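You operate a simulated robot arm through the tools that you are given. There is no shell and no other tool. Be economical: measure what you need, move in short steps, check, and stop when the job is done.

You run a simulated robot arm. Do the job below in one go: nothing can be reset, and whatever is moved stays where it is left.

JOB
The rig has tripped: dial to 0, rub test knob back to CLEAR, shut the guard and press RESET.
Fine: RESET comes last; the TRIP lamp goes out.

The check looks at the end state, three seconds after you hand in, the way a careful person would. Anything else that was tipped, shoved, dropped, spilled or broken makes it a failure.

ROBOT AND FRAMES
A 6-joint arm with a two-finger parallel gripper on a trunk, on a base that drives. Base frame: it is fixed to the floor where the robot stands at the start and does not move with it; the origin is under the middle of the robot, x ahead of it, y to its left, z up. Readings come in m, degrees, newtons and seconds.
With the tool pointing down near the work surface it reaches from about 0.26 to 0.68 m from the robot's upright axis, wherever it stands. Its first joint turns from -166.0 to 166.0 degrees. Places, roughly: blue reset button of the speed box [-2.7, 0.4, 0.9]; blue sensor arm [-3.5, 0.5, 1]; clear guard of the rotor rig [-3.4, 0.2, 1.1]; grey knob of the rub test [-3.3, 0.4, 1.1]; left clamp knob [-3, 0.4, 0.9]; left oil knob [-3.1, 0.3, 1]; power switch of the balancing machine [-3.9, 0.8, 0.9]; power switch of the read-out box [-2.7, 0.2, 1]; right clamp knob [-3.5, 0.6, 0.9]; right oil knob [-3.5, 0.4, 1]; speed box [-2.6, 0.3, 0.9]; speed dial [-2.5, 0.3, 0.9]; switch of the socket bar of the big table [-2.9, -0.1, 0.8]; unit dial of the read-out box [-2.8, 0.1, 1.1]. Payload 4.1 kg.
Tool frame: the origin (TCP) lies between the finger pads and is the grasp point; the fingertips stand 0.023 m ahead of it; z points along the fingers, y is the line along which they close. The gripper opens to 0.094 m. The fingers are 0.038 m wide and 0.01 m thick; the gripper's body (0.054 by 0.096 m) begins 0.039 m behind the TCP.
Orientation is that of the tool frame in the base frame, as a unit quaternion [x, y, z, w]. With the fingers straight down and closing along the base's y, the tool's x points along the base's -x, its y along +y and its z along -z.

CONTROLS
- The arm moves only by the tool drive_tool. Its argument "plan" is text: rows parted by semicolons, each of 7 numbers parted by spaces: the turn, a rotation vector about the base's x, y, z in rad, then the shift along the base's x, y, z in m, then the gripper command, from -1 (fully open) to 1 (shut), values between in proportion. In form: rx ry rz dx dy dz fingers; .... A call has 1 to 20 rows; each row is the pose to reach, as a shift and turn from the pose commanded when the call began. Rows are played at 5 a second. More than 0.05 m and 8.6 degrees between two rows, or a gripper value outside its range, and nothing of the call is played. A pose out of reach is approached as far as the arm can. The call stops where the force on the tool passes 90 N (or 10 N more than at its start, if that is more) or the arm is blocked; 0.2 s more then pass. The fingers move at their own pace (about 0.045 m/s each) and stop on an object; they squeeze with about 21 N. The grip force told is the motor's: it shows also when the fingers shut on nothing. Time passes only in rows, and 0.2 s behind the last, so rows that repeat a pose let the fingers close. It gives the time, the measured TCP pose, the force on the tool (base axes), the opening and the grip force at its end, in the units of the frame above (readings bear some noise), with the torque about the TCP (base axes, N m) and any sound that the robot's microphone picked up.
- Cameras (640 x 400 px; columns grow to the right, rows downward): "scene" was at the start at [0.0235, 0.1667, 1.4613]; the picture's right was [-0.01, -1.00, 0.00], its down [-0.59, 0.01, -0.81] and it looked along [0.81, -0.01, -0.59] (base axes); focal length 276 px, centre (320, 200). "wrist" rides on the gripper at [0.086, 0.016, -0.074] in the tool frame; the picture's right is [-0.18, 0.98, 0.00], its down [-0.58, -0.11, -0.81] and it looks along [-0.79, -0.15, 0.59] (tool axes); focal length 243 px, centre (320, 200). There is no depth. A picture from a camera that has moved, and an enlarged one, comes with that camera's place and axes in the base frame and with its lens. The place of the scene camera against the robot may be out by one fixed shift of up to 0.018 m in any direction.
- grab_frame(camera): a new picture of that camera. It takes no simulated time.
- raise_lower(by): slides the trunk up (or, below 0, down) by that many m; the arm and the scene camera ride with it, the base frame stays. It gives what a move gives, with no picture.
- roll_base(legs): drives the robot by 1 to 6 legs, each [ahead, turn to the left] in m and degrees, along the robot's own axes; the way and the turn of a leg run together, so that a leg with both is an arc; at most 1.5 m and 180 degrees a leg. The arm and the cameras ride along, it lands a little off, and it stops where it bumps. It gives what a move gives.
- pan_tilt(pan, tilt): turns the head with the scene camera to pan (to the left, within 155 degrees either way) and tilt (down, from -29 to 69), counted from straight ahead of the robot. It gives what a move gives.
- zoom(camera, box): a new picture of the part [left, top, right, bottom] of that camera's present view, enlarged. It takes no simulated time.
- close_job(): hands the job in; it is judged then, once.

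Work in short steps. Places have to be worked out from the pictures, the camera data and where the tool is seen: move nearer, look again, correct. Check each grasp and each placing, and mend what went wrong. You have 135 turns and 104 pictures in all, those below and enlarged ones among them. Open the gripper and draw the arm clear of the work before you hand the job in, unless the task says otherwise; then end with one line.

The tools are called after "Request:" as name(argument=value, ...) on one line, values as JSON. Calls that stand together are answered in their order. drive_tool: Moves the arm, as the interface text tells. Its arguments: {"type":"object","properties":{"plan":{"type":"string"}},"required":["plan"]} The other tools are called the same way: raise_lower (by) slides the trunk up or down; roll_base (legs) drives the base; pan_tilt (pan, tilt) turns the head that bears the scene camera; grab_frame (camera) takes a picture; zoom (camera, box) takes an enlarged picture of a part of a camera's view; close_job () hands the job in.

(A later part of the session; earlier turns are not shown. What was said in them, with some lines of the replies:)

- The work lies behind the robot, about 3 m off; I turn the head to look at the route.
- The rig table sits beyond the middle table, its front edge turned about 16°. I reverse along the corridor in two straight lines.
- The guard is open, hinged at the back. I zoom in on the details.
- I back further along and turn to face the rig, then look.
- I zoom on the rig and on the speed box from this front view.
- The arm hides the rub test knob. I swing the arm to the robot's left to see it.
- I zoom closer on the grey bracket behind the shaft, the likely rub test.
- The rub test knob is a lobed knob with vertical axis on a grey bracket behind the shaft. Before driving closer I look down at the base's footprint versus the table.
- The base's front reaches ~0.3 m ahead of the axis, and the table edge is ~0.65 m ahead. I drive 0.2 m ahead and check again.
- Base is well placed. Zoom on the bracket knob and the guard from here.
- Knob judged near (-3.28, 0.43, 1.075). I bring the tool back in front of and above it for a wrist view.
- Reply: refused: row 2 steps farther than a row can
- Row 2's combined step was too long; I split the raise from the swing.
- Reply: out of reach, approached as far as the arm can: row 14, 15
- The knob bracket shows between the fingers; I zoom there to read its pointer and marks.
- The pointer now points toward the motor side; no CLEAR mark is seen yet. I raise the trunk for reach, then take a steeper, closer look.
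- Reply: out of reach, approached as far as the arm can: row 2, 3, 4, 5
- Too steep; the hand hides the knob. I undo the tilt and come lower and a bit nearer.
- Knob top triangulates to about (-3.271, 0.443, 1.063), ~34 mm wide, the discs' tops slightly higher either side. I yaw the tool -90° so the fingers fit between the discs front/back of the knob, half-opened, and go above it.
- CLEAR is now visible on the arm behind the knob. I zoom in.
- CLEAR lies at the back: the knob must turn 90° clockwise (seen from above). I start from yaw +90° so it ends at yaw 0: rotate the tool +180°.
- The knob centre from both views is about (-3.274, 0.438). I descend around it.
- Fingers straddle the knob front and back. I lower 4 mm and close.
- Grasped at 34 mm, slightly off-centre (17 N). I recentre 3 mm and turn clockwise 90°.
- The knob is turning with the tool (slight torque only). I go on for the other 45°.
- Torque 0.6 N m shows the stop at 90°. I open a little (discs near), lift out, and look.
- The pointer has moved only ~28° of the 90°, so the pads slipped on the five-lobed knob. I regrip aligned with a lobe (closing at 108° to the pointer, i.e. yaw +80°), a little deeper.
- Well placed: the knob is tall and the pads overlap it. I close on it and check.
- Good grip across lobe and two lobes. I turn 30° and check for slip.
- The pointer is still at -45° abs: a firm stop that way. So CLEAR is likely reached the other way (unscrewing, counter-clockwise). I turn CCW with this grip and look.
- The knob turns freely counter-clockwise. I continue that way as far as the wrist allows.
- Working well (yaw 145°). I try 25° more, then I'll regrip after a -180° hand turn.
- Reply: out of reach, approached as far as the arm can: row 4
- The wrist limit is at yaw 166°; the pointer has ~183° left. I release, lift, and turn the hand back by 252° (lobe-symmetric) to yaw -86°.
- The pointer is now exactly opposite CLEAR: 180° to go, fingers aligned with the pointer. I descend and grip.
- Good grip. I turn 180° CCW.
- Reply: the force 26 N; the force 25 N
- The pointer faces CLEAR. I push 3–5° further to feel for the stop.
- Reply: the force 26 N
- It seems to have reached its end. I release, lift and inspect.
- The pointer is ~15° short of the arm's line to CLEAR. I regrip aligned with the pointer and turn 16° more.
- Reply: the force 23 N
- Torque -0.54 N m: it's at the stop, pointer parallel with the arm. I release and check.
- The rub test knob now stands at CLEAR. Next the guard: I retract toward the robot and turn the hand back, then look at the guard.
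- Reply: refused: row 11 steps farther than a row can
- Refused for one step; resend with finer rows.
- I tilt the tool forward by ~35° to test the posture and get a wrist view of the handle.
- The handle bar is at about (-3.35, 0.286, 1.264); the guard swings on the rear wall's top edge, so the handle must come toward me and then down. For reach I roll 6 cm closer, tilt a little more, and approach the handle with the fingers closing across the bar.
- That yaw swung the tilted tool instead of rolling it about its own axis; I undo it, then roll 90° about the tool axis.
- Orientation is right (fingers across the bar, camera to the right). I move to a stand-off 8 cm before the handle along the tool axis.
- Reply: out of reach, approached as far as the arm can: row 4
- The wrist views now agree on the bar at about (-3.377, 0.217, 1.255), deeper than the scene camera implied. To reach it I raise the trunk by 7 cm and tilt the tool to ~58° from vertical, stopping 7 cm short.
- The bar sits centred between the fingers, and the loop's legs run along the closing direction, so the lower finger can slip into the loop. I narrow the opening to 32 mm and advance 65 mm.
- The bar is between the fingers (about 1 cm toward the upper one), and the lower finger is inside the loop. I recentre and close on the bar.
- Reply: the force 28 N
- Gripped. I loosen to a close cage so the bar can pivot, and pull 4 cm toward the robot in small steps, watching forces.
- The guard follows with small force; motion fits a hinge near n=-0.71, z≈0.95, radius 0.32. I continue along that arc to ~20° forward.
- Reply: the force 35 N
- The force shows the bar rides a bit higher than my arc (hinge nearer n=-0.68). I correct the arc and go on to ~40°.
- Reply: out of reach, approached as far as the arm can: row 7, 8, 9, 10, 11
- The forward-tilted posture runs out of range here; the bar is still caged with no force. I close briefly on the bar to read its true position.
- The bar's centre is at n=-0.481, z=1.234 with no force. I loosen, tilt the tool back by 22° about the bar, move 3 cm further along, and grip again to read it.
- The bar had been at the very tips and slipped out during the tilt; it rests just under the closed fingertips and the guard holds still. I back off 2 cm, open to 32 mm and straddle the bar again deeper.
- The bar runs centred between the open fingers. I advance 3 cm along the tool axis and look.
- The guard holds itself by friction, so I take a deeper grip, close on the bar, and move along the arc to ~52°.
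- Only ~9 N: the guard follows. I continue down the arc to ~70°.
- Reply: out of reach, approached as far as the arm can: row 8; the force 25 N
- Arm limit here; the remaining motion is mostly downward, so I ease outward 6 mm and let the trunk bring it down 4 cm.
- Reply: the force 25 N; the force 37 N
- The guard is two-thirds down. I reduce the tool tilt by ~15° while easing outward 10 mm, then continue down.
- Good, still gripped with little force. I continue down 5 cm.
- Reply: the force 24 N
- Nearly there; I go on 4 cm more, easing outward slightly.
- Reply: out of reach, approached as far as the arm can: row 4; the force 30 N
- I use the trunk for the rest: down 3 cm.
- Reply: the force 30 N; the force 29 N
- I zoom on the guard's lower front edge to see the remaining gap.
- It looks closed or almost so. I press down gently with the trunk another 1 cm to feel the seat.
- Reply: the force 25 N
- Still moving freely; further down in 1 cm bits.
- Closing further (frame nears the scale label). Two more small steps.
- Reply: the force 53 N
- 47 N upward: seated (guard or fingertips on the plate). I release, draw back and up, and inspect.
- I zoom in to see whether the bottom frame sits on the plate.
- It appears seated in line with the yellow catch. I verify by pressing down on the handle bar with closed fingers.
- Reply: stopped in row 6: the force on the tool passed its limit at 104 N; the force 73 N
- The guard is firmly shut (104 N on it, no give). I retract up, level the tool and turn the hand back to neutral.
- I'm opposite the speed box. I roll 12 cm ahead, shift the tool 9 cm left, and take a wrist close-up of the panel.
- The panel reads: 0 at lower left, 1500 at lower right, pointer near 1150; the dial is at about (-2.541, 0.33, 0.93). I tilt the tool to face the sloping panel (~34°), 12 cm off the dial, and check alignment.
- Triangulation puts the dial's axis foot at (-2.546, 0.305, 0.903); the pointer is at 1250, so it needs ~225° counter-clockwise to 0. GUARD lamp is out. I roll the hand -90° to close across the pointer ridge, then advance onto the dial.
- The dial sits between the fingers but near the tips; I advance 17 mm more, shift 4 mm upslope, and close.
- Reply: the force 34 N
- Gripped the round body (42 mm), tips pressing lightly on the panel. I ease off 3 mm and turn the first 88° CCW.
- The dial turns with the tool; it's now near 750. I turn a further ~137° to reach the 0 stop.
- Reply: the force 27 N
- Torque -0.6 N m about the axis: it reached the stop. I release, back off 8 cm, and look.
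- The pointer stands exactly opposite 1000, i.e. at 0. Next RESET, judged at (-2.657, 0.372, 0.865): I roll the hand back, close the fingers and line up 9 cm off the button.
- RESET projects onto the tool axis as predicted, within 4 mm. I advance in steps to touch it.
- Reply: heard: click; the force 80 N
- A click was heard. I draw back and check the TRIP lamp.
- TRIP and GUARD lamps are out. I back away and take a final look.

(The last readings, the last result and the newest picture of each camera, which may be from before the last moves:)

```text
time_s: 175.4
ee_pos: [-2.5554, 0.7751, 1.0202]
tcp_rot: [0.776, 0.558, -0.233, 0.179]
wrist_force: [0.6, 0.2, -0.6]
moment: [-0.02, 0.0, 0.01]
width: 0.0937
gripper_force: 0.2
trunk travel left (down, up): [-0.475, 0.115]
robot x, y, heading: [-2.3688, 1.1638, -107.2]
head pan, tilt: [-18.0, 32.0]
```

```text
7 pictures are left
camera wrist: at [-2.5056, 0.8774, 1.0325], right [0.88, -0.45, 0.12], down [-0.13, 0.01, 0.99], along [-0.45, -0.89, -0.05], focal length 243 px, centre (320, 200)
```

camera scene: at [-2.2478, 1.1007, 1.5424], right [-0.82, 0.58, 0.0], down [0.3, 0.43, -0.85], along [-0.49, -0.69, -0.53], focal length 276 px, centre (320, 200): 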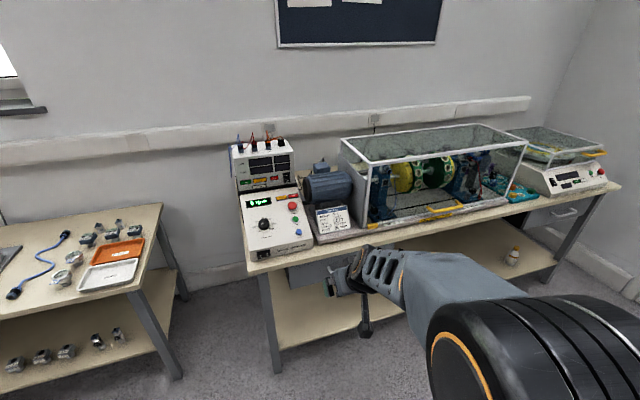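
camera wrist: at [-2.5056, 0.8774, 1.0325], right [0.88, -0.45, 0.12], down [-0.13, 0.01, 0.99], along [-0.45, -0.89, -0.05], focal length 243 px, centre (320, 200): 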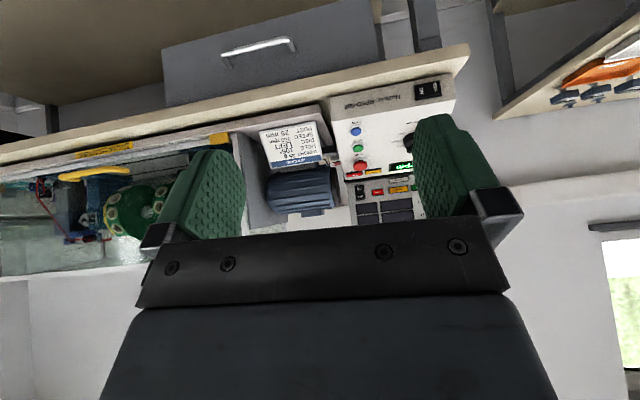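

Everything stands in order: guard shut, dial at 0, rub test knob at CLEAR, TRIP lamp out, arm clear. One last zoom to confirm lamp and dial.

Request:
zoom(camera="scene", box=[225, 180, 345, 260])

```text
5.00 times, centred on (285, 220) of scene
camera zoom: at [-2.2478, 1.1007, 1.5424], right [-0.82, 0.58, 0.0], down [0.3, 0.43, -0.85], along [-0.49, -0.69, -0.53], focal length 1378 px, centre (495, 100)
```

zoom: 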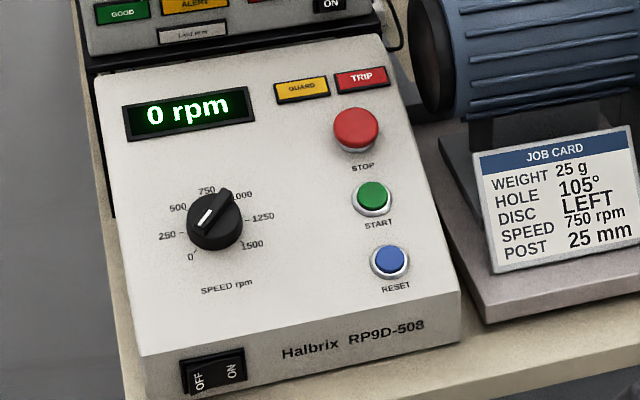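

The pointer is at 0 and both lamps are out; I hand the job in.

Request:
close_job()

```text
The job is handed in.
```

The rig is reset: the speed dial is at 0, the rub test knob is at CLEAR, the guard is shut, and RESET was pressed last, which put the TRIP lamp out.
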